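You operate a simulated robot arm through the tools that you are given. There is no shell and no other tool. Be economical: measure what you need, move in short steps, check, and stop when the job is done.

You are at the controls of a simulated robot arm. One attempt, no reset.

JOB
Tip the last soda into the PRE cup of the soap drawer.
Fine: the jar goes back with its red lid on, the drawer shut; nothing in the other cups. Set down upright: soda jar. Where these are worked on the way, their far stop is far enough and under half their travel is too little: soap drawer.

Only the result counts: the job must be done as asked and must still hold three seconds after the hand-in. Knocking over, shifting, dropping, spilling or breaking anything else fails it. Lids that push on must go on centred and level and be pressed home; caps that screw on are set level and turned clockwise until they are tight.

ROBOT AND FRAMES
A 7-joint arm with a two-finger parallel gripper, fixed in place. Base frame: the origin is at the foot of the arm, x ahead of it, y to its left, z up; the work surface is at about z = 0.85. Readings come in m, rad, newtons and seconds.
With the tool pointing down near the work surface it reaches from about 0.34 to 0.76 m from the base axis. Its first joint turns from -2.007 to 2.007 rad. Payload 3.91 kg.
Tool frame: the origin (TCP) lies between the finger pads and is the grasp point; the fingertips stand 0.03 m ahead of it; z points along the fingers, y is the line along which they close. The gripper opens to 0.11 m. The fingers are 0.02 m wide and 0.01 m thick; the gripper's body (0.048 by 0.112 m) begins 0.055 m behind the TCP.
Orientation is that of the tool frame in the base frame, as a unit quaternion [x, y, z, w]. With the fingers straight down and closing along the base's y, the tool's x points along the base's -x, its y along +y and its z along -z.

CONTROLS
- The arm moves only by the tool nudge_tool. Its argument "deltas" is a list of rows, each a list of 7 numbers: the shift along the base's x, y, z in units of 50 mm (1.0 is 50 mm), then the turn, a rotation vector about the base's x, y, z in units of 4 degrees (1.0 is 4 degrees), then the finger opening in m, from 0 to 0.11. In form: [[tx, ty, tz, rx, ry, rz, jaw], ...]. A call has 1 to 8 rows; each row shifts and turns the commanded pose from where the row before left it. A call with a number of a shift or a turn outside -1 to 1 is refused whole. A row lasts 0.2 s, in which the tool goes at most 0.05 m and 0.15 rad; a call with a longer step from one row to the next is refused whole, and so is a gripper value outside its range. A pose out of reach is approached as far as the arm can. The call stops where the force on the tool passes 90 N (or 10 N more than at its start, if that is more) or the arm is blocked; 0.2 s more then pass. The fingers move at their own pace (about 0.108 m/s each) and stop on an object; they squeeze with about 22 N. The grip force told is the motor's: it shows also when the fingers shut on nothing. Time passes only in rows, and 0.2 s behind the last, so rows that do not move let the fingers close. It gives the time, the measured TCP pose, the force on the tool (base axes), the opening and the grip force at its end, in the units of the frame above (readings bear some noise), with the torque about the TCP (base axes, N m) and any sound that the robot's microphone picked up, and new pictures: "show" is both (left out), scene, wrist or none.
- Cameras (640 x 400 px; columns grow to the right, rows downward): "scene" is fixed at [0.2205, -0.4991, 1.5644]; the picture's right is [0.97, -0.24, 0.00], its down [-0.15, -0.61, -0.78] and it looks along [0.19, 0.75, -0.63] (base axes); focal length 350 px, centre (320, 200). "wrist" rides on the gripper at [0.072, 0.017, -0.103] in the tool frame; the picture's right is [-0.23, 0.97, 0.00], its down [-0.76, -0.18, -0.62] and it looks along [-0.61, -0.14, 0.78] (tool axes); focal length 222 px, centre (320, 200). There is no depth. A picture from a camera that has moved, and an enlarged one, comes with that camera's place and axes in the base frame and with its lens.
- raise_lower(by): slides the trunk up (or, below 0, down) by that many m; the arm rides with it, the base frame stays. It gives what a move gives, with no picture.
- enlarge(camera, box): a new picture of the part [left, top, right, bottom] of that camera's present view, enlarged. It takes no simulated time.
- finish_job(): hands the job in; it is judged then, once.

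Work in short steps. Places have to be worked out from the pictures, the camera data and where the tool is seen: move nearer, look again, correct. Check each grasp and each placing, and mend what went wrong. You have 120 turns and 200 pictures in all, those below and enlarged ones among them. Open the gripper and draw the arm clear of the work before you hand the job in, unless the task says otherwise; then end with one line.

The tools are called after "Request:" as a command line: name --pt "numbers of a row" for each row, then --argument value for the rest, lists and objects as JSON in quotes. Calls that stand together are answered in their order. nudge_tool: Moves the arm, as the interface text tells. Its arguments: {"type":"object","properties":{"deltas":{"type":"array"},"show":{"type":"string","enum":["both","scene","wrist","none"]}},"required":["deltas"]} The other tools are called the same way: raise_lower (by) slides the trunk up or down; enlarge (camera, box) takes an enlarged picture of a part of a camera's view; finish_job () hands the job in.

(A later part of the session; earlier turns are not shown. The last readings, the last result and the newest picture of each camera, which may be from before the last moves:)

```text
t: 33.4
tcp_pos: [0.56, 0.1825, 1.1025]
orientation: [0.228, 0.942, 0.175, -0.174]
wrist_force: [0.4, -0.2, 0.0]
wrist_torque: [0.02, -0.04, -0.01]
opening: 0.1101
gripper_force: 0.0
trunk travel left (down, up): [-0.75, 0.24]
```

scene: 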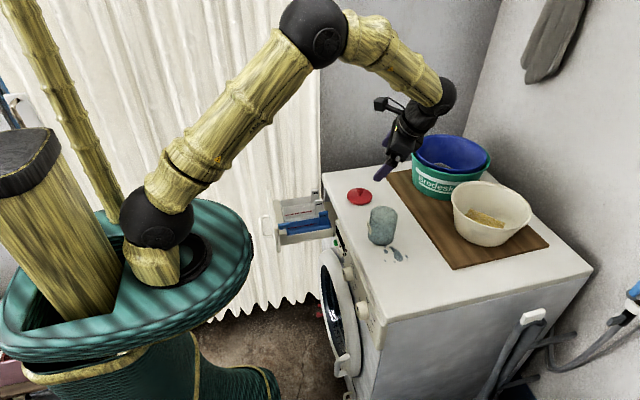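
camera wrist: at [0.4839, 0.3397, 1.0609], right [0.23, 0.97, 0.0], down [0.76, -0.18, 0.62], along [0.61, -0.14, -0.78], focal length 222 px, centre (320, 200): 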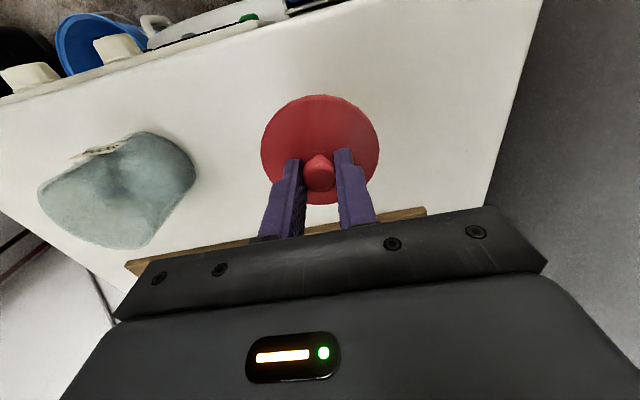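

Rotation proceeds; continue to the horizontal orientation while moving to y≈0.03.

Request:
nudge_tool --pt "0 -0.3 0 0.726 0.726 -0.947 0.11" --pt "0 -0.3 0 0.726 0.726 -0.947 0.11" --pt "0 -0.3 0 0.726 0.726 -0.947 0.11" --pt "0 -0.3 0 0.726 0.726 -0.947 0.11" --pt "0 -0.3 0 0.726 0.726 -0.947 0.11" --pt "0 -0.3 0 0.726 0.726 -0.947 0.11" --pt "0 -0.3 0 0.726 0.726 -0.947 0.11" --show "scene"

Request:
nudge_tool --pt "0 -0.2 0 0.726 0.726 -0.947 0.11" --pt "0 -0.2 0 0.726 0.726 -0.947 0.11" --pt "0 -0.2 0 0.726 0.726 -0.947 0.11" --pt "0 -0.2 0 0.726 0.726 -0.947 0.11" --pt "0 -0.2 0 0.726 0.726 -0.947 0.11" --pt "0 -0.2 0 0.726 0.726 -0.947 0.11" --pt "0 0 0 0 0 0 0.11" --show "both"

```text
t: 35.0
tcp_pos: [0.5597, 0.0766, 1.103]
orientation: [0.428, 0.776, 0.328, -0.327]
wrist_force: [0.2, -0.4, 0.3]
wrist_torque: [0.0, -0.02, -0.04]
opening: 0.1101
gripper_force: 0.1
trunk travel left (down, up): [-0.75, 0.24]
```

scene: 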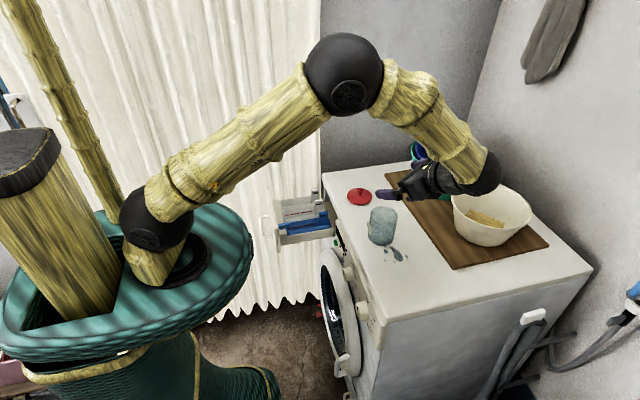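

```text
t: 36.6
tcp_pos: [0.5598, 0.0171, 1.1031]
orientation: [0.562, 0.56, 0.431, -0.43]
wrist_force: [-0.5, 0.1, -0.1]
wrist_torque: [-0.02, 0.01, 0.0]
opening: 0.1099
gripper_force: 0.0
trunk travel left (down, up): [-0.75, 0.24]
camera wrist: at [0.5757, -0.0644, 1.2008], right [0.97, -0.06, -0.22], down [-0.18, -0.8, -0.57], along [-0.14, 0.6, -0.79], focal length 222 px, centre (320, 200)
```

scene: 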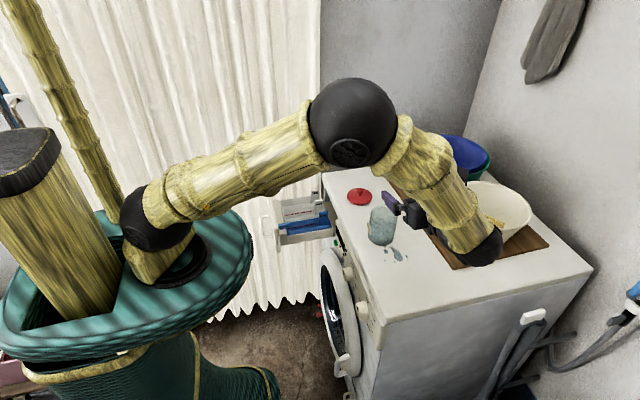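
wrist: 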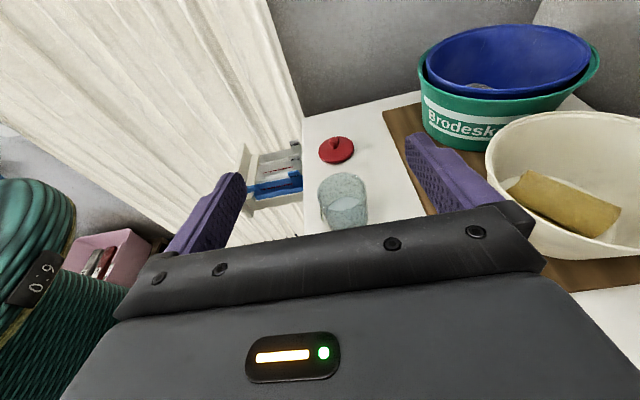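

Orientation is right. Descend to the pre-grasp behind the jar, (0.561, 0.02, 0.93).

Request:
nudge_tool --pt "0 0 -0.6 0 0 0 0.11" --pt "0 0 -0.6 0 0 0 0.11" --pt "0 0 -0.6 0 0 0 0.11" --pt "0 0 -0.6 0 0 0 0.11" --pt "0 0 -0.6 0 0 0 0.11" --show "both"

```text
t: 37.8
tcp_pos: [0.5611, 0.0174, 0.9528]
orientation: [0.562, 0.561, 0.43, -0.43]
wrist_force: [0.4, 0.0, 0.7]
wrist_torque: [0.0, -0.01, 0.09]
opening: 0.11
gripper_force: 0.0
trunk travel left (down, up): [-0.75, 0.24]
camera wrist: at [0.5784, -0.0637, 1.0501], right [0.97, -0.06, -0.22], down [-0.18, -0.8, -0.57], along [-0.14, 0.6, -0.79], focal length 222 px, centre (320, 200)
```

scene: 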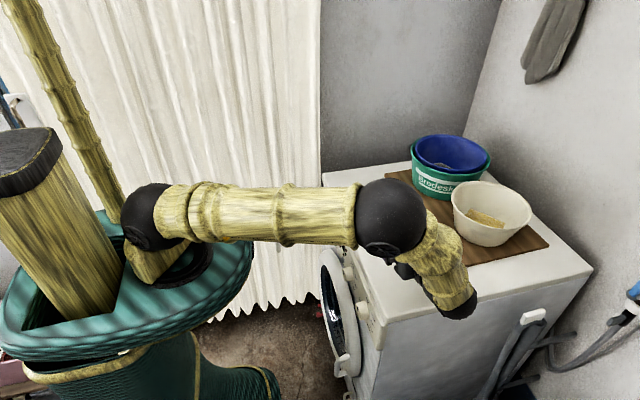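
wrist: 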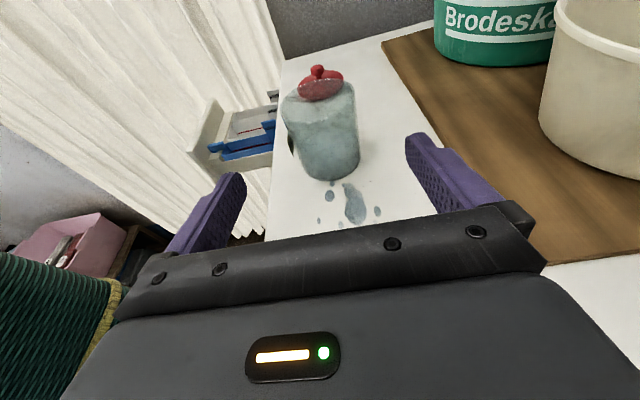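

Jar lies centred between the fingers. Lower slightly and approach along the tool axis, stopping 25 mm short to check.

Request:
nudge_tool --pt "0 0 -0.52 0 0 0 0.11" --pt "0 0.52 -0.14 0 0 0 0.11" --pt "0 0.52 -0.14 0 0 0 0.11" --pt "0 0.52 -0.14 0 0 0 0.11" --pt "0 0.52 -0.14 0 0 0 0.11" --show "both"

```text
t: 39.0
tcp_pos: [0.5593, 0.1225, 0.8977]
orientation: [0.563, 0.561, 0.43, -0.429]
wrist_force: [0.2, 0.3, -0.3]
wrist_torque: [0.0, 0.0, 0.02]
opening: 0.1104
gripper_force: 0.0
trunk travel left (down, up): [-0.75, 0.24]
camera wrist: at [0.5761, 0.0403, 0.9957], right [0.97, -0.06, -0.22], down [-0.18, -0.8, -0.57], along [-0.14, 0.6, -0.79], focal length 222 px, centre (320, 200)
```

scene: 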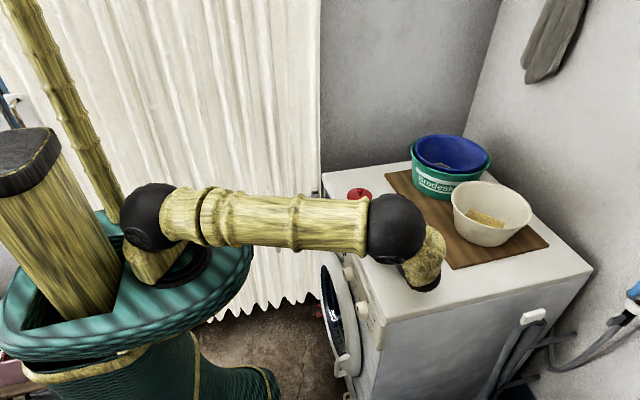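
wrist: 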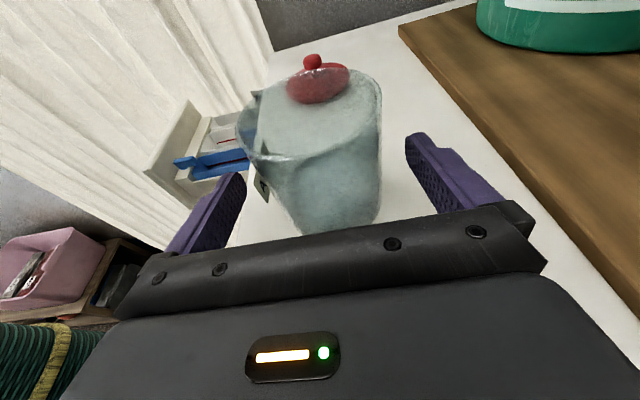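

Centred. Advance the last 24 mm and close.

Request:
nudge_tool --pt "0.03 0.49 -0.12 0 0 0 0.11" --pt "0 0 0 0 0 0 0.06" --pt "0 0 0 0 0 0 0.06" --pt "0 0 0 0 0 0 0.05" --show "wrist"

```text
t: 40.0
tcp_pos: [0.5607, 0.1449, 0.892]
orientation: [0.562, 0.562, 0.429, -0.43]
wrist_force: [0.4, 0.1, 0.4]
wrist_torque: [-0.06, -0.01, -0.02]
opening: 0.0805
gripper_force: 22.3
trunk travel left (down, up): [-0.75, 0.24]
camera wrist: at [0.5772, 0.064, 0.9899], right [0.97, -0.06, -0.22], down [-0.18, -0.8, -0.57], along [-0.14, 0.6, -0.79], focal length 222 px, centre (320, 200)
```

wrist: 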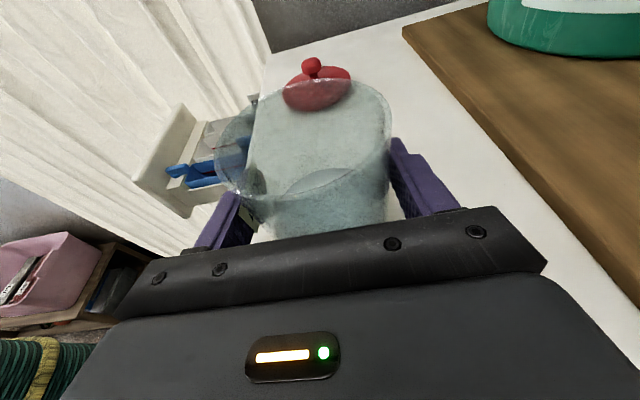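

Gripped at 80 mm, 22 N. Lift slowly.

Request:
nudge_tool --pt "0 0 0.1 0 0 0 0.05" --pt "0 0 0.3 0 0 0 0.05" --pt "0 0 0.5 0 0 0 0.05" --pt "0 0 0.6 0 0 0 0.05" --show "both"

```text
t: 41.0
tcp_pos: [0.5584, 0.1462, 0.9682]
orientation: [0.562, 0.562, 0.43, -0.429]
wrist_force: [0.1, 0.2, -2.1]
wrist_torque: [0.02, 0.02, 0.01]
opening: 0.0809
gripper_force: 22.1
trunk travel left (down, up): [-0.75, 0.24]
camera wrist: at [0.5762, 0.0645, 1.0653], right [0.97, -0.06, -0.22], down [-0.18, -0.8, -0.57], along [-0.14, 0.6, -0.79], focal length 222 px, centre (320, 200)
```

scene: 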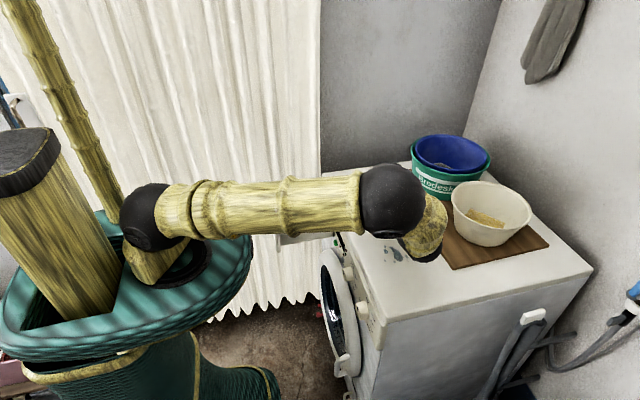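
wrist: 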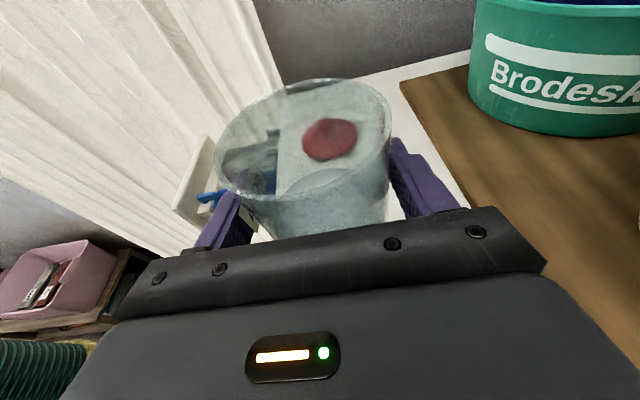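

Jar is up. Carry it over to above the PRE cup, keeping it high and level.

Request:
nudge_tool --pt "0 0 0.6 0 0 0 0.05" --pt "-0.48 0.8 0 0 0 0 0.05" --pt "-0.48 0.8 0 0 0 0 0.05" --pt "-0.48 0.8 0 0 0 0 0.05" --pt "-0.48 0.8 0 0 0 0 0.05" --pt "-0.48 0.8 0 0 0 0 0.05" --pt "-0.48 0.8 0 0 0 0 0.05" --pt "-0.48 0.8 0 0 0 0 0.05" --show "both"

```text
t: 42.8
tcp_pos: [0.3934, 0.4276, 0.9983]
orientation: [0.562, 0.563, 0.429, -0.429]
wrist_force: [-0.3, 0.7, -2.5]
wrist_torque: [0.02, 0.0, 0.04]
opening: 0.0806
gripper_force: 22.4
trunk travel left (down, up): [-0.75, 0.24]
camera wrist: at [0.4106, 0.3474, 1.096], right [0.97, -0.06, -0.22], down [-0.18, -0.8, -0.57], along [-0.14, 0.59, -0.79], focal length 222 px, centre (320, 200)
```

scene: 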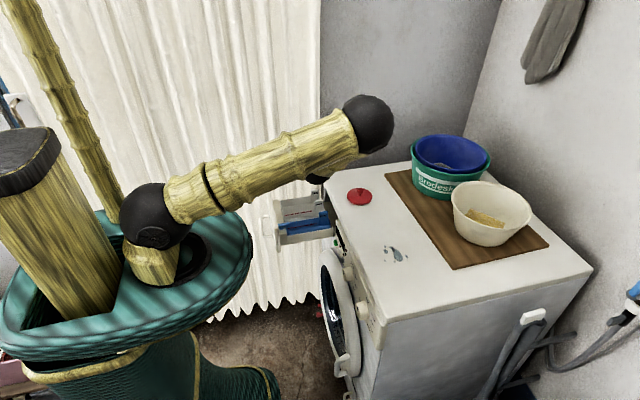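
wrist: 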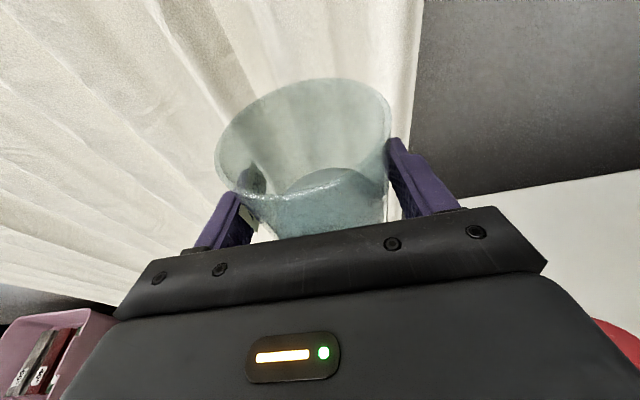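

Jar held above the drawer. Lower to pouring height over the PRE cup: TCP (0.397, 0.456, 0.875).

Request:
nudge_tool --pt "0.07 0.57 0 0 0 0 0.05" --pt "0 0 -0.6 0 0 0 0.05" --pt "0 0 -0.7 0 0 0 0.05" --pt "0 0 -0.7 0 0 0 0.05" --pt "0 0 -0.45 0 0 0 0.05" --pt "0 0 0 0 0 0 0.05" --show "both"

Request:
enlarge --camera "scene" --box '[256, 155, 368, 225]'

```text
t: 44.2
tcp_pos: [0.3969, 0.4527, 0.8767]
orientation: [0.561, 0.561, 0.43, -0.431]
wrist_force: [0.0, -0.3, -1.4]
wrist_torque: [-0.02, 0.0, -0.02]
opening: 0.0804
gripper_force: 22.0
trunk travel left (down, up): [-0.75, 0.24]
camera wrist: at [0.4118, 0.3726, 0.9739], right [0.97, -0.06, -0.22], down [-0.18, -0.8, -0.57], along [-0.14, 0.6, -0.79], focal length 222 px, centre (320, 200)
```

scene: 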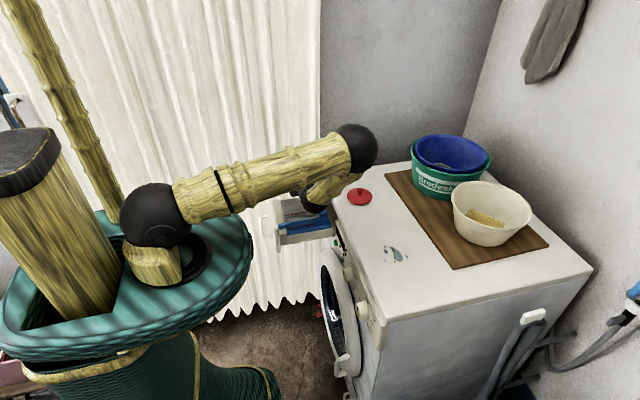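
wrist: 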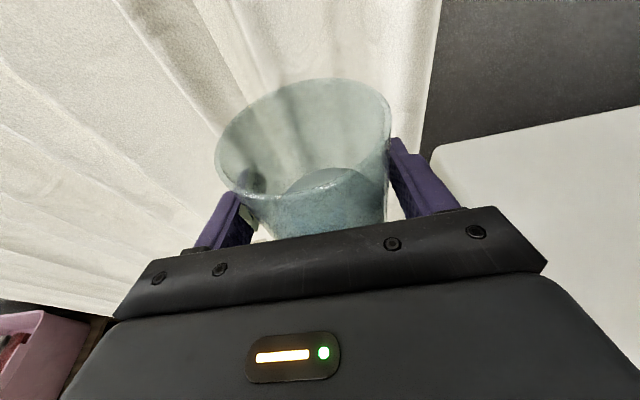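

```text
5.71 times, centred on (312, 190) of scene
camera zoom: at [0.2205, -0.4991, 1.5644], right [0.97, -0.24, 0.0], down [-0.15, -0.61, -0.78], along [0.19, 0.75, -0.63], focal length 2003 px, centre (366, 257)
```

zoom: 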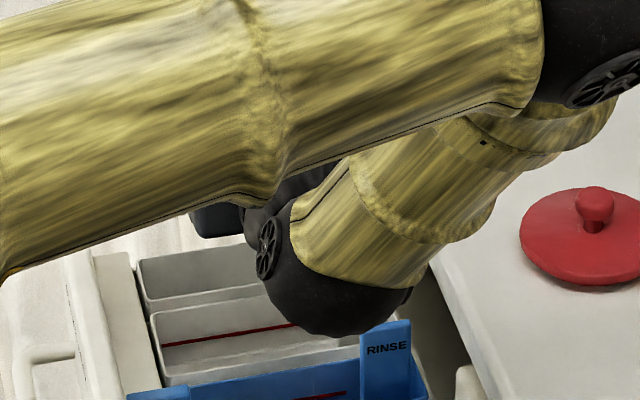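

Position OK (nudge +3 mm in y). Start tilting the mouth toward −x about the y axis, first 32°.

Request:
nudge_tool --pt "0 0.06 0 0 -1 0 0.05" --pt "0 0 0 0 -1 0 0.05" --pt "0 0 0 0 -1 0 0.05" --pt "0 0 0 0 -1 0 0.05" --pt "0 0 0 0 -1 0 0.05" --pt "0 0 0 0 -1 0 0.05" --pt "0 0 0 0 -1 0 0.05" --pt "0 0 0 0 -1 0 0.05" --show "both"

```text
t: 46.0
tcp_pos: [0.396, 0.4567, 0.8761]
orientation: [0.422, 0.658, 0.568, -0.257]
wrist_force: [0.1, -0.1, -0.8]
wrist_torque: [0.03, 0.0, 0.0]
opening: 0.0802
gripper_force: 21.7
trunk travel left (down, up): [-0.75, 0.24]
camera wrist: at [0.3593, 0.3753, 0.9675], right [0.94, -0.06, 0.33], down [0.15, -0.8, -0.58], along [0.3, 0.6, -0.74], focal length 222 px, centre (320, 200)
```

scene: 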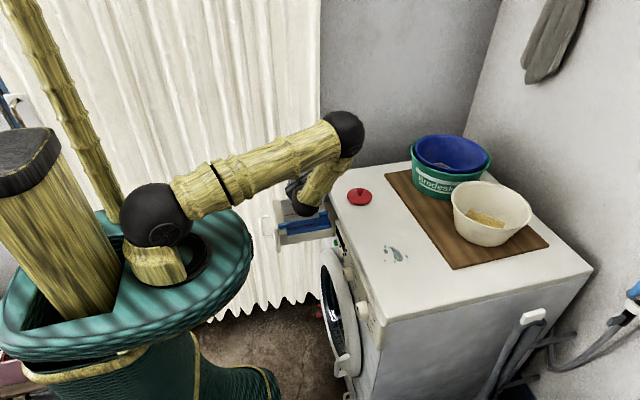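
wrist: 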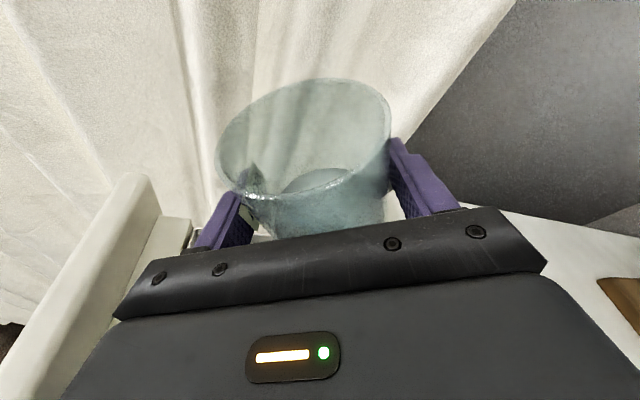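

Jar follows, 32° tilt, soda level shifting. Continue 24°.

Request:
nudge_tool --pt "0 0 0 0 -1 0 0.05" --pt "0 0 0 0 -1 0 0.05" --pt "0 0 0 0 -1 0 0.05" --pt "0 0 0 0 -1 0 0.05" --pt "0 0 0 0 -1 0 0.05" --pt "0 0 0 0 -1 0 0.05" --show "wrist"

Request:
enlarge --camera "scene" --box '[256, 165, 352, 245]'

```text
t: 47.4
tcp_pos: [0.3974, 0.4574, 0.8752]
orientation: [0.294, 0.698, 0.643, -0.115]
wrist_force: [0.0, -0.5, -1.2]
wrist_torque: [0.01, -0.01, 0.0]
opening: 0.0805
gripper_force: 22.0
trunk travel left (down, up): [-0.75, 0.24]
camera wrist: at [0.3259, 0.3751, 0.9437], right [0.73, -0.06, 0.69], down [0.38, -0.8, -0.47], along [0.58, 0.6, -0.56], focal length 222 px, centre (320, 200)
```

wrist: 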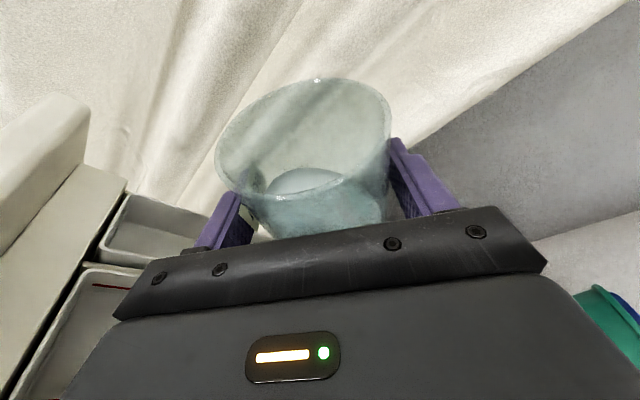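

```text
5.00 times, centred on (304, 205) of scene
camera zoom: at [0.2205, -0.4991, 1.5644], right [0.97, -0.24, 0.0], down [-0.15, -0.61, -0.78], along [0.19, 0.75, -0.63], focal length 1753 px, centre (400, 175)
```

zoom: 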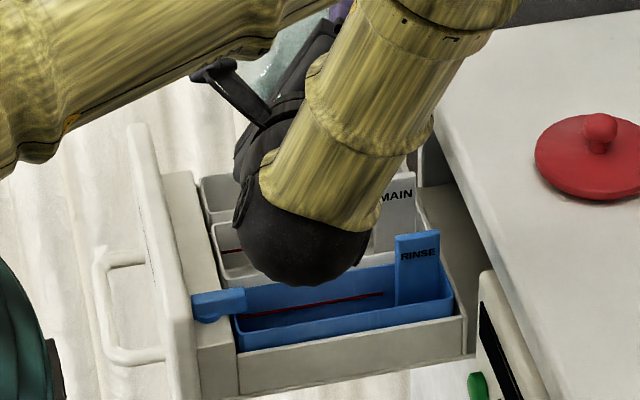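

Still no flow at 56°. Continue in smaller increments.

Request:
nudge_tool --pt "0 0 0 0 -1 0 0.05" --pt "0 0 0 0 -1 0 0.05" --pt "0 0 0 0 -1 0 0.05" --pt "0 0 0 0 -1 0 0.05" --show "both"

```text
t: 48.4
tcp_pos: [0.3959, 0.4571, 0.8745]
orientation: [0.202, 0.707, 0.678, -0.018]
wrist_force: [-0.1, 0.3, -1.8]
wrist_torque: [0.0, 0.0, 0.02]
opening: 0.0805
gripper_force: 22.3
trunk travel left (down, up): [-0.75, 0.24]
camera wrist: at [0.3094, 0.3748, 0.922], right [0.51, -0.06, 0.86], down [0.49, -0.8, -0.34], along [0.71, 0.6, -0.38], focal length 222 px, centre (320, 200)
```

scene: 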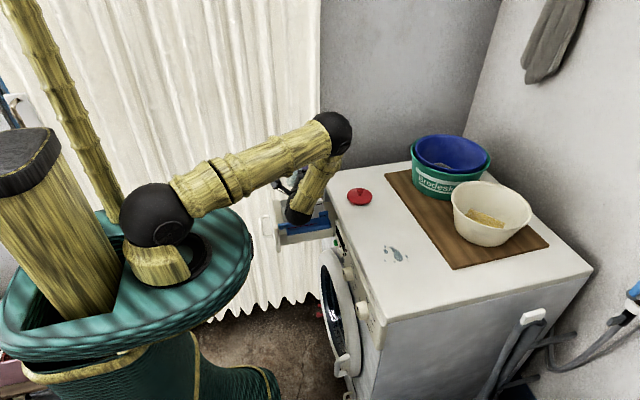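
wrist: 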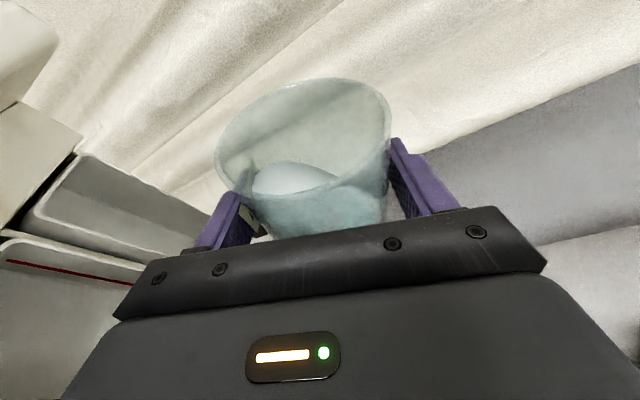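

Soda nears the lip. Tilt 8° more and pause to watch.

Request:
nudge_tool --pt "0 0 0 0 -1 0 0.05" --pt "0 0 0 0 -1 0 0.05" --pt "0 0 0 0 0 0 0.05" --show "wrist"

Request:
enlarge --camera "scene" --box '[256, 165, 352, 245]'

```text
t: 49.2
tcp_pos: [0.396, 0.4569, 0.8758]
orientation: [0.154, 0.707, 0.69, 0.032]
wrist_force: [0.0, 0.0, -2.1]
wrist_torque: [0.02, 0.02, -0.01]
opening: 0.0808
gripper_force: 21.7
trunk travel left (down, up): [-0.75, 0.24]
camera wrist: at [0.3038, 0.3752, 0.9091], right [0.38, -0.06, 0.92], down [0.53, -0.8, -0.27], along [0.75, 0.6, -0.28], focal length 222 px, centre (320, 200)
```

wrist: 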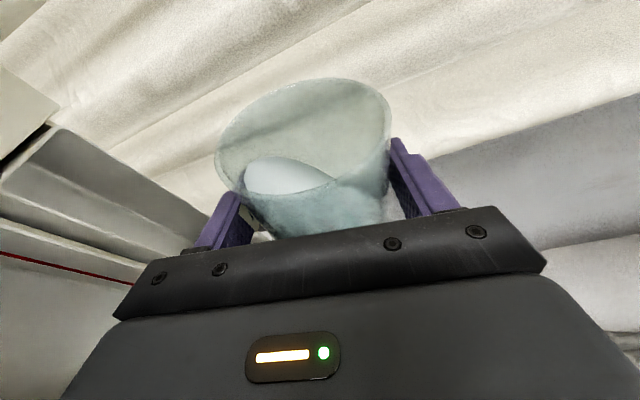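

```text
5.00 times, centred on (304, 205) of scene
camera zoom: at [0.2205, -0.4991, 1.5644], right [0.97, -0.24, 0.0], down [-0.15, -0.61, -0.78], along [0.19, 0.75, -0.63], focal length 1753 px, centre (400, 175)
```

zoom: 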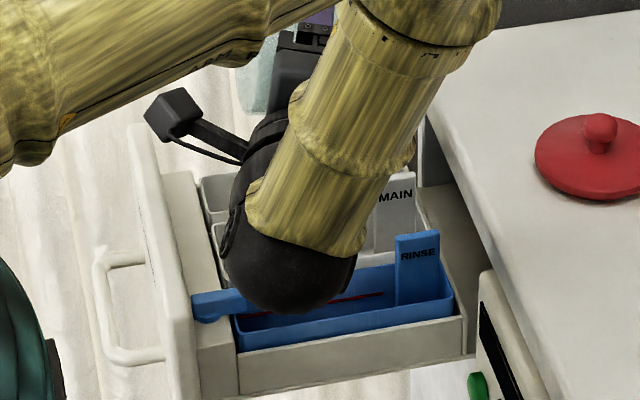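

Close to the lip, wrist clears the drawer. 8° more.

Request:
nudge_tool --pt "0 0 0 0 -1 0 0.05" --pt "0 0 0 0 -1 0 0.05" --pt "0 0 0 0 0 0 0.05" --show "wrist"

```text
t: 50.0
tcp_pos: [0.3966, 0.4558, 0.8742]
orientation: [0.105, 0.702, 0.7, 0.082]
wrist_force: [1.0, 0.5, -1.7]
wrist_torque: [0.01, -0.02, -0.01]
opening: 0.0805
gripper_force: 21.7
trunk travel left (down, up): [-0.75, 0.24]
camera wrist: at [0.3008, 0.3756, 0.8956], right [0.25, -0.06, 0.97], down [0.57, -0.8, -0.2], along [0.78, 0.6, -0.17], focal length 222 px, centre (320, 200)
```

wrist: 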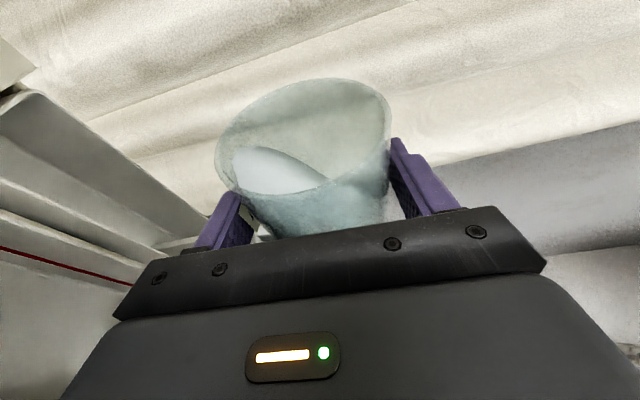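

Soda is nearly at the lip at 88°. One 4° step with pauses.

Request:
nudge_tool --pt "0 0 0 0 -1 0 0.05" --pt "0 0 0 0 0 0 0.05" --pt "0 0 0 0 -1 0 0.05" --pt "0 0 0 0 0 0 0.05" --show "wrist"

Request:
enlarge --camera "wrist" --box '[0, 60, 400, 310]'

```text
t: 51.0
tcp_pos: [0.3981, 0.4564, 0.875]
orientation: [0.056, 0.695, 0.705, 0.13]
wrist_force: [-0.4, -1.0, -2.2]
wrist_torque: [0.0, 0.06, -0.01]
opening: 0.0806
gripper_force: 22.0
trunk travel left (down, up): [-0.75, 0.24]
camera wrist: at [0.299, 0.3759, 0.8815], right [0.12, -0.06, 0.99], down [0.59, -0.8, -0.12], along [0.8, 0.6, -0.06], focal length 222 px, centre (320, 200)
```

wrist: 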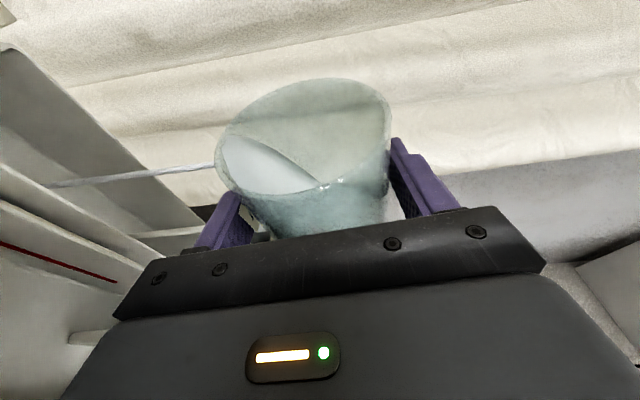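

```text
1.60 times, centred on (200, 185) of wrist
camera zoom: at [0.299, 0.3759, 0.8815], right [0.12, -0.06, 0.99], down [0.59, -0.8, -0.12], along [0.8, 0.6, -0.06], focal length 355 px, centre (512, 224)
```

zoom: 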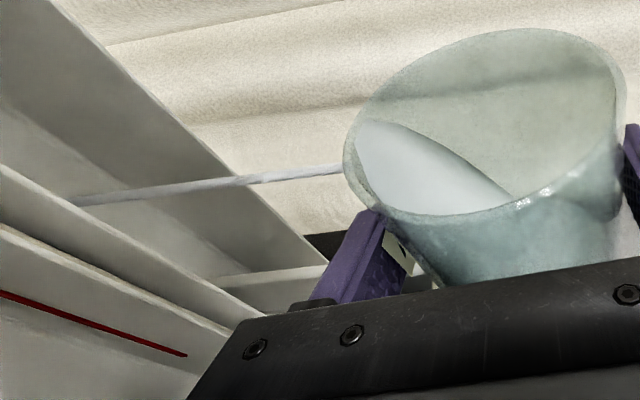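

A thin stream is falling straight into the PRE cup at about (0.368, 0.458). Hold and let it run.

Request:
nudge_tool --pt "0 0 0 0 0 0 0.05" --pt "0 0 0 0 0 0 0.05" --pt "0 0 0 0 0 0 0.05" --pt "0 0 0 0 0 0 0.05" --pt "0 0 0 0 0 0 0.05" --pt "0 0 0 0 0 0 0.05" --show "wrist"

```text
t: 52.4
tcp_pos: [0.3981, 0.457, 0.8752]
orientation: [0.056, 0.695, 0.705, 0.128]
wrist_force: [0.5, 0.5, -2.1]
wrist_torque: [-0.02, 0.01, 0.02]
opening: 0.0808
gripper_force: 21.8
trunk travel left (down, up): [-0.75, 0.24]
camera wrist: at [0.2991, 0.3759, 0.8817], right [0.12, -0.06, 0.99], down [0.59, -0.8, -0.12], along [0.8, 0.6, -0.06], focal length 222 px, centre (320, 200)
```

wrist: 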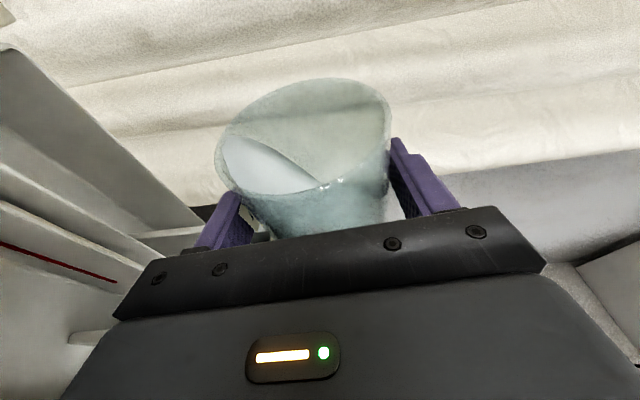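

Flow stops at the angle of repose; continue tilting stepwise with pauses, rising slightly for camera clearance.

Request:
nudge_tool --pt "0 0 0.05 0 -1 0 0.05" --pt "0 0 0 0 0 0 0.05" --pt "0 0 0 0 0 0 0.05" --pt "0 0 0.05 0 -1 0 0.05" --pt "0 0 0 0 0 0 0.05" --pt "0 0 0 0 0 0 0.05" --pt "0 0 0.05 0 -0.5 0 0.05" --pt "0 0 0 0 0 0 0.05" --show "both"

```text
t: 54.2
tcp_pos: [0.3965, 0.4554, 0.8834]
orientation: [-0.006, 0.681, 0.707, 0.189]
wrist_force: [-1.1, 0.1, -2.4]
wrist_torque: [0.01, -0.01, -0.01]
opening: 0.0806
gripper_force: 22.2
trunk travel left (down, up): [-0.75, 0.24]
camera wrist: at [0.2985, 0.3756, 0.8734], right [-0.06, -0.06, 1.0], down [0.6, -0.8, -0.01], along [0.8, 0.6, 0.08], focal length 222 px, centre (320, 200)
```

scene: 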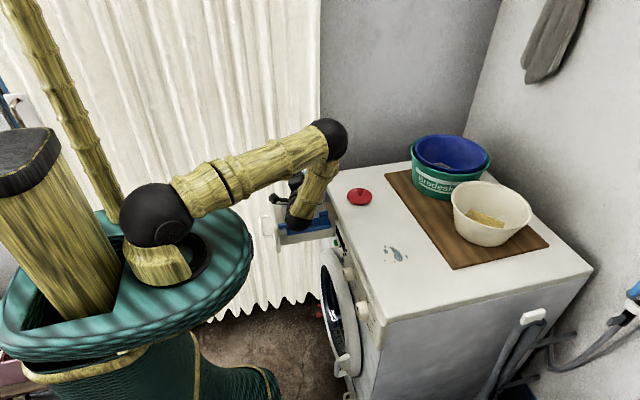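
wrist: 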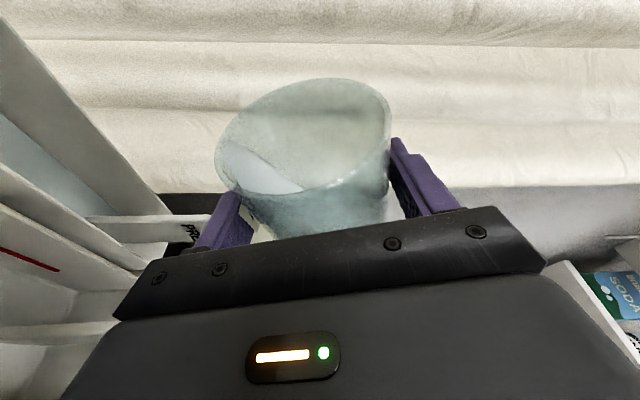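

A blue pile is forming in PRE. Continue.

Request:
nudge_tool --pt "0 0 0.08 0 -1 0 0.05" --pt "0 0 0 0 0 0 0.05" --pt "0 0 0 0 0 0 0.05" --pt "0 0 0.08 0 -1 0 0.05" --pt "0 0 0 0 0 0 0.05" --pt "0 0 0 0 0 0 0.05" --pt "0 0 0.08 0 -1 0 0.05" --pt "0 0 0 0 0 0 0.05" --show "wrist"

```text
t: 56.0
tcp_pos: [0.3963, 0.4571, 0.8939]
orientation: [-0.08, 0.658, 0.702, 0.26]
wrist_force: [-0.2, -0.4, -1.6]
wrist_torque: [-0.05, 0.0, 0.04]
opening: 0.0808
gripper_force: 22.4
trunk travel left (down, up): [-0.75, 0.24]
camera wrist: at [0.3025, 0.3754, 0.8641], right [-0.26, -0.06, 0.96], down [0.59, -0.8, 0.11], along [0.76, 0.6, 0.25], focal length 222 px, centre (320, 200)
```

wrist: 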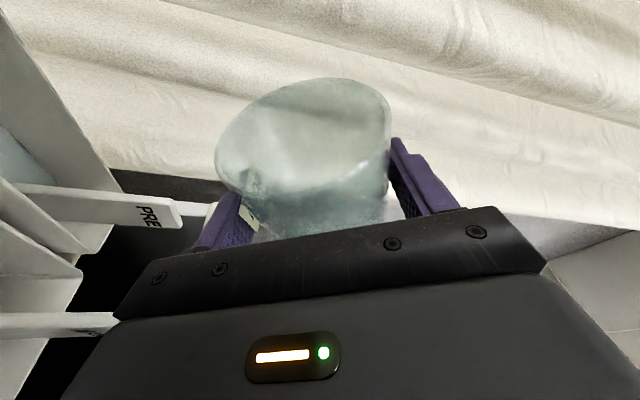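

Request:
enlarge --camera "wrist" --box '[190, 60, 430, 260]'

```text
2.00 times, centred on (310, 160) of wrist
camera zoom: at [0.3025, 0.3754, 0.8641], right [-0.26, -0.06, 0.96], down [0.59, -0.8, 0.11], along [0.76, 0.6, 0.25], focal length 444 px, centre (340, 280)
```

zoom: 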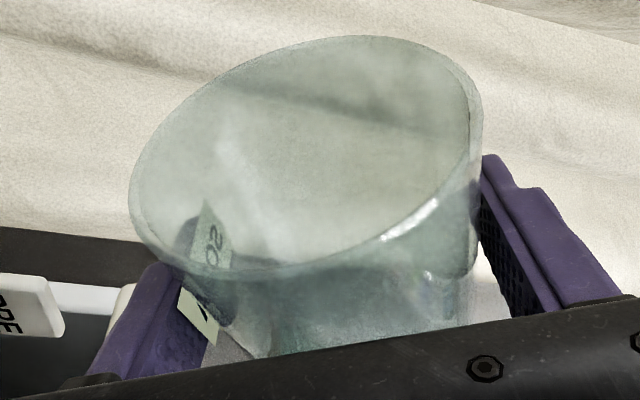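

Jar looks empty. Tilt another 12° and hold briefly to be sure nothing is left.

Request:
nudge_tool --pt "0 0 0.1 0 -1 0 0.05" --pt "0 0 0.1 0 -1 0 0.05" --pt "0 0 0.1 0 -1 0 0.05" --pt "0 0 0 0 0 0 0.05" --pt "0 0 0 0 0 0 0.05" --pt "0 0 0 0 0 0 0.05" --pt "0 0 0 0 0 0 0.05" --show "wrist"

```text
t: 57.6
tcp_pos: [0.3952, 0.4569, 0.9108]
orientation: [-0.152, 0.627, 0.69, 0.327]
wrist_force: [-0.2, -0.2, -2.2]
wrist_torque: [-0.02, 0.03, 0.01]
opening: 0.0806
gripper_force: 21.8
trunk travel left (down, up): [-0.75, 0.24]
camera wrist: at [0.3109, 0.3746, 0.8611], right [-0.46, -0.06, 0.89], down [0.55, -0.8, 0.23], along [0.7, 0.6, 0.4], focal length 222 px, centre (320, 200)
```

wrist: 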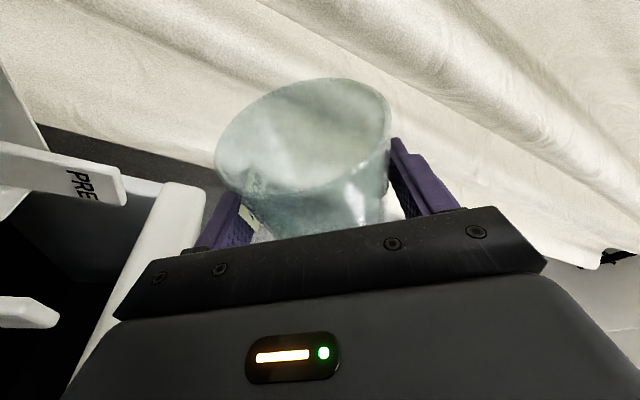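

Empty. Untilt by the same 130° while rising slightly.

Request:
nudge_tool --pt "0 0 0.1 0 1 0 0.05" --pt "0 0 0.1 0 1 0 0.05" --pt "0 0 0.1 0 1 0 0.05" --pt "0 0 0.1 0 1 0 0.05" --pt "0 0 0.1 0 1 0 0.05" --pt "0 0 0.1 0 1 0 0.05" --pt "0 0 0.1 0 1 0 0.05" --pt "0 0 0.1 0 1 0 0.05" --show "none"

Request:
nudge_tool --pt "0 0 0.1 0 1 0 0.05" --pt "0 0 0.1 0 1 0 0.05" --pt "0 0 0.1 0 1 0 0.05" --pt "0 0 0.1 0 1 0 0.05" --pt "0 0 0.1 0 1 0 0.05" --pt "0 0 0.1 0 1 0 0.05" --pt "0 0 0.1 0 1 0 0.05" --pt "0 0 0.1 0 1 0 0.05" --show "none"

Request:
nudge_tool --pt "0 0 0 0 1 0 0.05" --pt "0 0 0 0 1 0 0.05" --pt "0 0 0 0 1 0 0.05" --pt "0 0 0 0 1 0 0.05" --pt "0 0 0 0 1 0 0.05" --pt "0 0 0 0 1 0 0.05" --pt "0 0 0 0 1 0 0.05" --pt "0 0 0 0 1 0 0.05" --show "none"

Request:
nudge_tool --pt "0 0 0 0 1 0 0.05" --pt "0 0 0 0 1 0 0.05" --pt "0 0 0 0 1 0 0.05" --pt "0 0 0 0 1 0 0.05" --pt "0 0 0 0 1 0 0.05" --pt "0 0 0 0 1 0 0.05" --pt "0 0 0 0 1 0 0.05" --pt "0 0 0 0 1 0 0.05" --show "both"

```text
t: 59.4
tcp_pos: [0.3949, 0.4563, 0.9503]
orientation: [0.044, 0.693, 0.706, 0.141]
wrist_force: [0.8, -0.5, -0.8]
wrist_torque: [0.02, -0.01, 0.01]
opening: 0.0805
gripper_force: 21.1
trunk travel left (down, up): [-0.75, 0.24]
```

```text
t: 61.2
tcp_pos: [0.3982, 0.4561, 0.99]
orientation: [0.237, 0.705, 0.666, -0.055]
wrist_force: [-0.7, -0.9, -1.4]
wrist_torque: [0.01, 0.02, 0.0]
opening: 0.0805
gripper_force: 22.0
trunk travel left (down, up): [-0.75, 0.24]
```

```text
t: 63.0
tcp_pos: [0.3968, 0.4576, 0.9899]
orientation: [0.412, 0.663, 0.574, -0.247]
wrist_force: [0.2, 0.0, -1.7]
wrist_torque: [-0.01, 0.01, 0.0]
opening: 0.0805
gripper_force: 21.9
trunk travel left (down, up): [-0.75, 0.24]
```

```text
t: 64.8
tcp_pos: [0.3967, 0.4569, 0.9899]
orientation: [0.555, 0.569, 0.438, -0.42]
wrist_force: [0.4, -0.6, -1.7]
wrist_torque: [0.01, 0.0, 0.04]
opening: 0.0804
gripper_force: 22.0
trunk travel left (down, up): [-0.75, 0.24]
camera wrist: at [0.4106, 0.3754, 1.0881], right [0.98, -0.06, -0.19], down [-0.16, -0.8, -0.58], along [-0.12, 0.6, -0.79], focal length 222 px, centre (320, 200)
```

scene: 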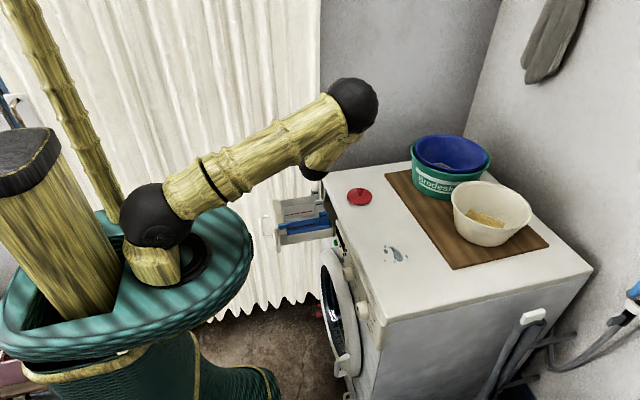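
wrist: 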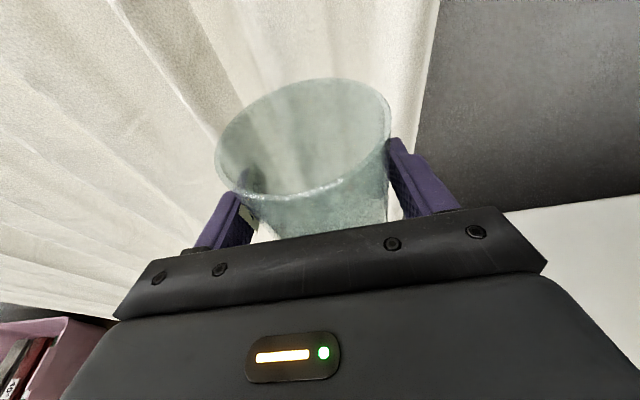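

Untilt the last 2° and carry the empty jar back above its original spot.

Request:
nudge_tool --pt "0 0 0 0 0.5 0 0.05" --pt "0.47 -0.8 0 0 0 0 0.05" --pt "0.47 -0.8 0 0 0 0 0.05" --pt "0.47 -0.8 0 0 0 0 0.05" --pt "0.47 -0.8 0 0 0 0 0.05" --pt "0.47 -0.8 0 0 0 0 0.05" --pt "0.47 -0.8 0 0 0 0 0.05" --pt "0.45 -0.8 0 0 0 0 0.05" --show "none"

Request:
nudge_tool --pt "0.0 -0.6 0 0 0 0 0.05" --pt "0 0 -0.8 0 0 0 0.05" --pt "0 0 -0.6 0 0 0 0.05" --pt "0 0 0 0 0 0 0.05" --show "wrist"

```text
t: 66.6
tcp_pos: [0.5617, 0.176, 0.9908]
orientation: [0.562, 0.562, 0.428, -0.43]
wrist_force: [0.3, 0.4, -2.4]
wrist_torque: [0.02, 0.02, 0.0]
opening: 0.0805
gripper_force: 21.6
trunk travel left (down, up): [-0.75, 0.24]
```

```text
t: 67.6
tcp_pos: [0.5612, 0.1468, 0.921]
orientation: [0.562, 0.561, 0.43, -0.429]
wrist_force: [0.9, 0.1, -2.2]
wrist_torque: [0.01, 0.01, -0.01]
opening: 0.0806
gripper_force: 22.0
trunk travel left (down, up): [-0.75, 0.24]
camera wrist: at [0.5775, 0.0652, 1.0175], right [0.97, -0.06, -0.22], down [-0.18, -0.8, -0.57], along [-0.14, 0.6, -0.79], focal length 222 px, centre (320, 200)
```

wrist: 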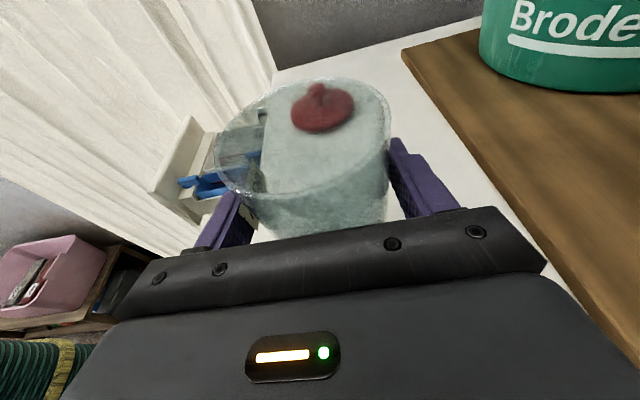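

Position matches the pick-up; lower to near-contact at z≈0.892, watching force.

Request:
nudge_tool --pt "0 -0.03 -0.4 0 0 0 0.05" --pt "0 0 -0.12 0 0 0 0.05" --pt "0 0 -0.08 0 0 0 0.05" --show "none"

```text
t: 68.4
tcp_pos: [0.5607, 0.1446, 0.8917]
orientation: [0.561, 0.561, 0.431, -0.43]
wrist_force: [-0.2, 0.5, 9.0]
wrist_torque: [-0.25, 0.28, -0.03]
opening: 0.0807
gripper_force: 22.1
trunk travel left (down, up): [-0.75, 0.24]
```

Contact made. Open and retract along the tool axis.

Request:
nudge_tool --pt "0 0 0 0 0 0 0.09" --pt "0 0 0 0 0 0 0.11" --pt "0 0 0 0 0 0 0.11" --pt "0 -0.3 0.08 0 0 0 0.11" --pt "0 -0.52 0.14 0 0 0 0.11" --pt "0 -0.52 0.14 0 0 0 0.11" --pt "0 -0.52 0.14 0 0 0 0.11" --pt "0 -0.52 0.14 0 0 0 0.11" --show "both"

```text
t: 70.2
tcp_pos: [0.5597, 0.0263, 0.9238]
orientation: [0.561, 0.561, 0.429, -0.431]
wrist_force: [0.1, -0.9, -0.1]
wrist_torque: [-0.01, 0.0, 0.0]
opening: 0.1099
gripper_force: 0.1
trunk travel left (down, up): [-0.75, 0.24]
camera wrist: at [0.577, -0.0556, 1.0202], right [0.97, -0.06, -0.22], down [-0.18, -0.8, -0.57], along [-0.14, 0.6, -0.79], focal length 222 px, centre (320, 200)
```

scene: 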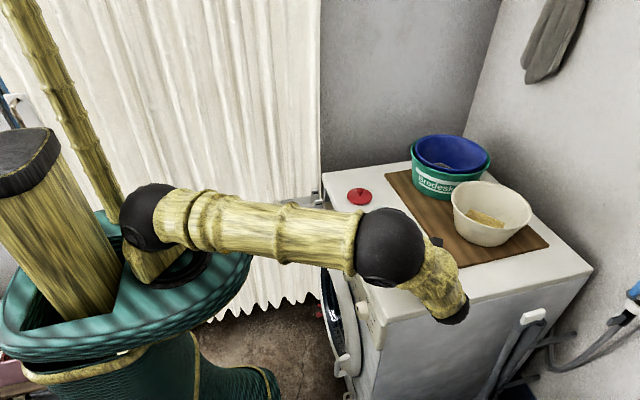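
wrist: 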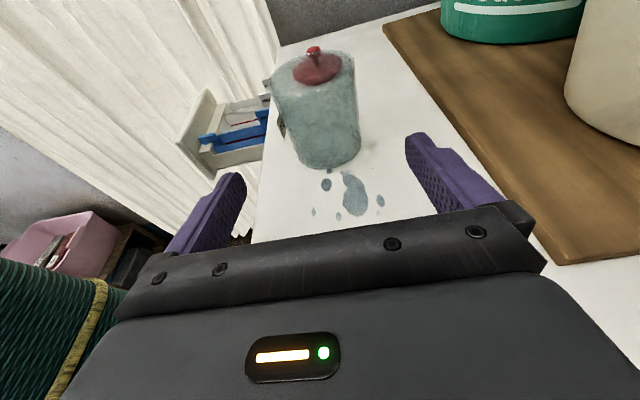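

Jar stands upright in place. Rise, then rotate back to fingers-down en route to the lid.

Request:
nudge_tool --pt "0 0 0.7 0 0 0 0.08" --pt "0 0 0.7 0 0 0 0.08" --pt "0 0 0.7 0 0 0 0.08" --pt "0 0 0.7 0 0 0 0.08" --pt "0 0 0.7 0 0 0 0.08" --show "none"

Request:
nudge_tool --pt "0 0.2 0 -0.726 -0.726 0.947 0.06" --pt "0 0.2 0 -0.726 -0.726 0.947 0.06" --pt "0 0.2 0 -0.726 -0.726 0.947 0.06" --pt "0 0.2 0 -0.726 -0.726 0.947 0.06" --pt "0 0.3 0 -0.726 -0.726 0.947 0.06" --pt "0 0.3 0 -0.726 -0.726 0.947 0.06" --pt "0 0.3 0 -0.726 -0.726 0.947 0.06" --pt "0 0.3 0 -0.726 -0.726 0.947 0.06" --show "none"

Request:
nudge_tool --pt "0 0.3 0 -0.726 -0.726 0.947 0.06" --pt "0 0.3 0 -0.726 -0.726 0.947 0.06" --pt "0 0.3 0 -0.726 -0.726 0.947 0.06" --pt "0 0.3 0 -0.726 -0.726 0.947 0.06" --pt "0 0.3 0 -0.726 -0.726 0.947 0.06" --pt "0 0.3 0 -0.726 -0.726 0.947 0.06" --show "none"

Request:
nudge_tool --pt "0 0.36 0 -0.726 -0.726 0.947 0.06" --pt "0 0.36 0 -0.726 -0.726 0.947 0.06" --pt "0 0.36 0 -0.726 -0.726 0.947 0.06" --pt "0 0.36 0 -0.726 -0.726 0.947 0.06" --pt "0 0.36 0 -0.726 -0.726 0.947 0.06" --pt "0 0.36 0 -0.726 -0.726 0.947 0.06" --pt "0 0 0 0 0 0 0.06" --show "both"

```text
t: 71.4
tcp_pos: [0.5621, 0.0278, 1.0971]
orientation: [0.562, 0.561, 0.43, -0.43]
wrist_force: [-0.4, 0.2, 0.3]
wrist_torque: [-0.02, 0.01, 0.0]
opening: 0.0804
gripper_force: 0.1
trunk travel left (down, up): [-0.75, 0.24]
```

```text
t: 73.2
tcp_pos: [0.56, 0.1279, 1.0978]
orientation: [0.375, 0.834, 0.286, -0.286]
wrist_force: [-0.9, 0.6, -0.1]
wrist_torque: [-0.02, 0.01, 0.01]
opening: 0.0598
gripper_force: 0.0
trunk travel left (down, up): [-0.75, 0.24]
```

```text
t: 74.6
tcp_pos: [0.5603, 0.2191, 1.0976]
orientation: [0.196, 0.958, 0.149, -0.149]
wrist_force: [-0.6, 0.8, -0.5]
wrist_torque: [-0.01, -0.03, 0.0]
opening: 0.06
gripper_force: 0.0
trunk travel left (down, up): [-0.75, 0.24]
```

```text
t: 76.2
tcp_pos: [0.5623, 0.3234, 1.0978]
orientation: [0.0, 1.0, -0.001, 0.0]
wrist_force: [-1.0, -0.2, -0.9]
wrist_torque: [0.0, -0.03, 0.01]
opening: 0.0597
gripper_force: 0.2
trunk travel left (down, up): [-0.75, 0.24]
camera wrist: at [0.4894, 0.3402, 1.2018], right [0.23, 0.97, 0.0], down [0.76, -0.18, 0.62], along [0.61, -0.14, -0.78], focal length 222 px, centre (320, 200)
```

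scene: 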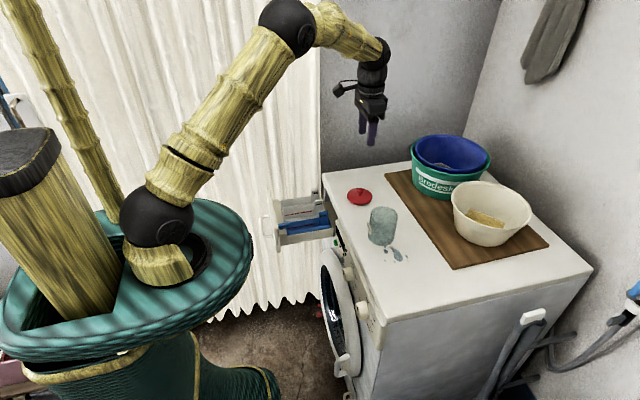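
wrist: 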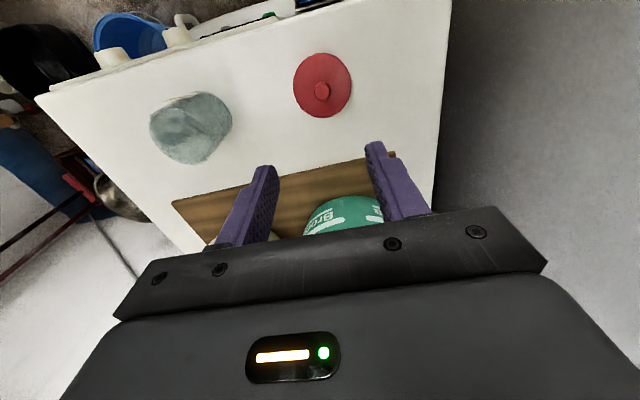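

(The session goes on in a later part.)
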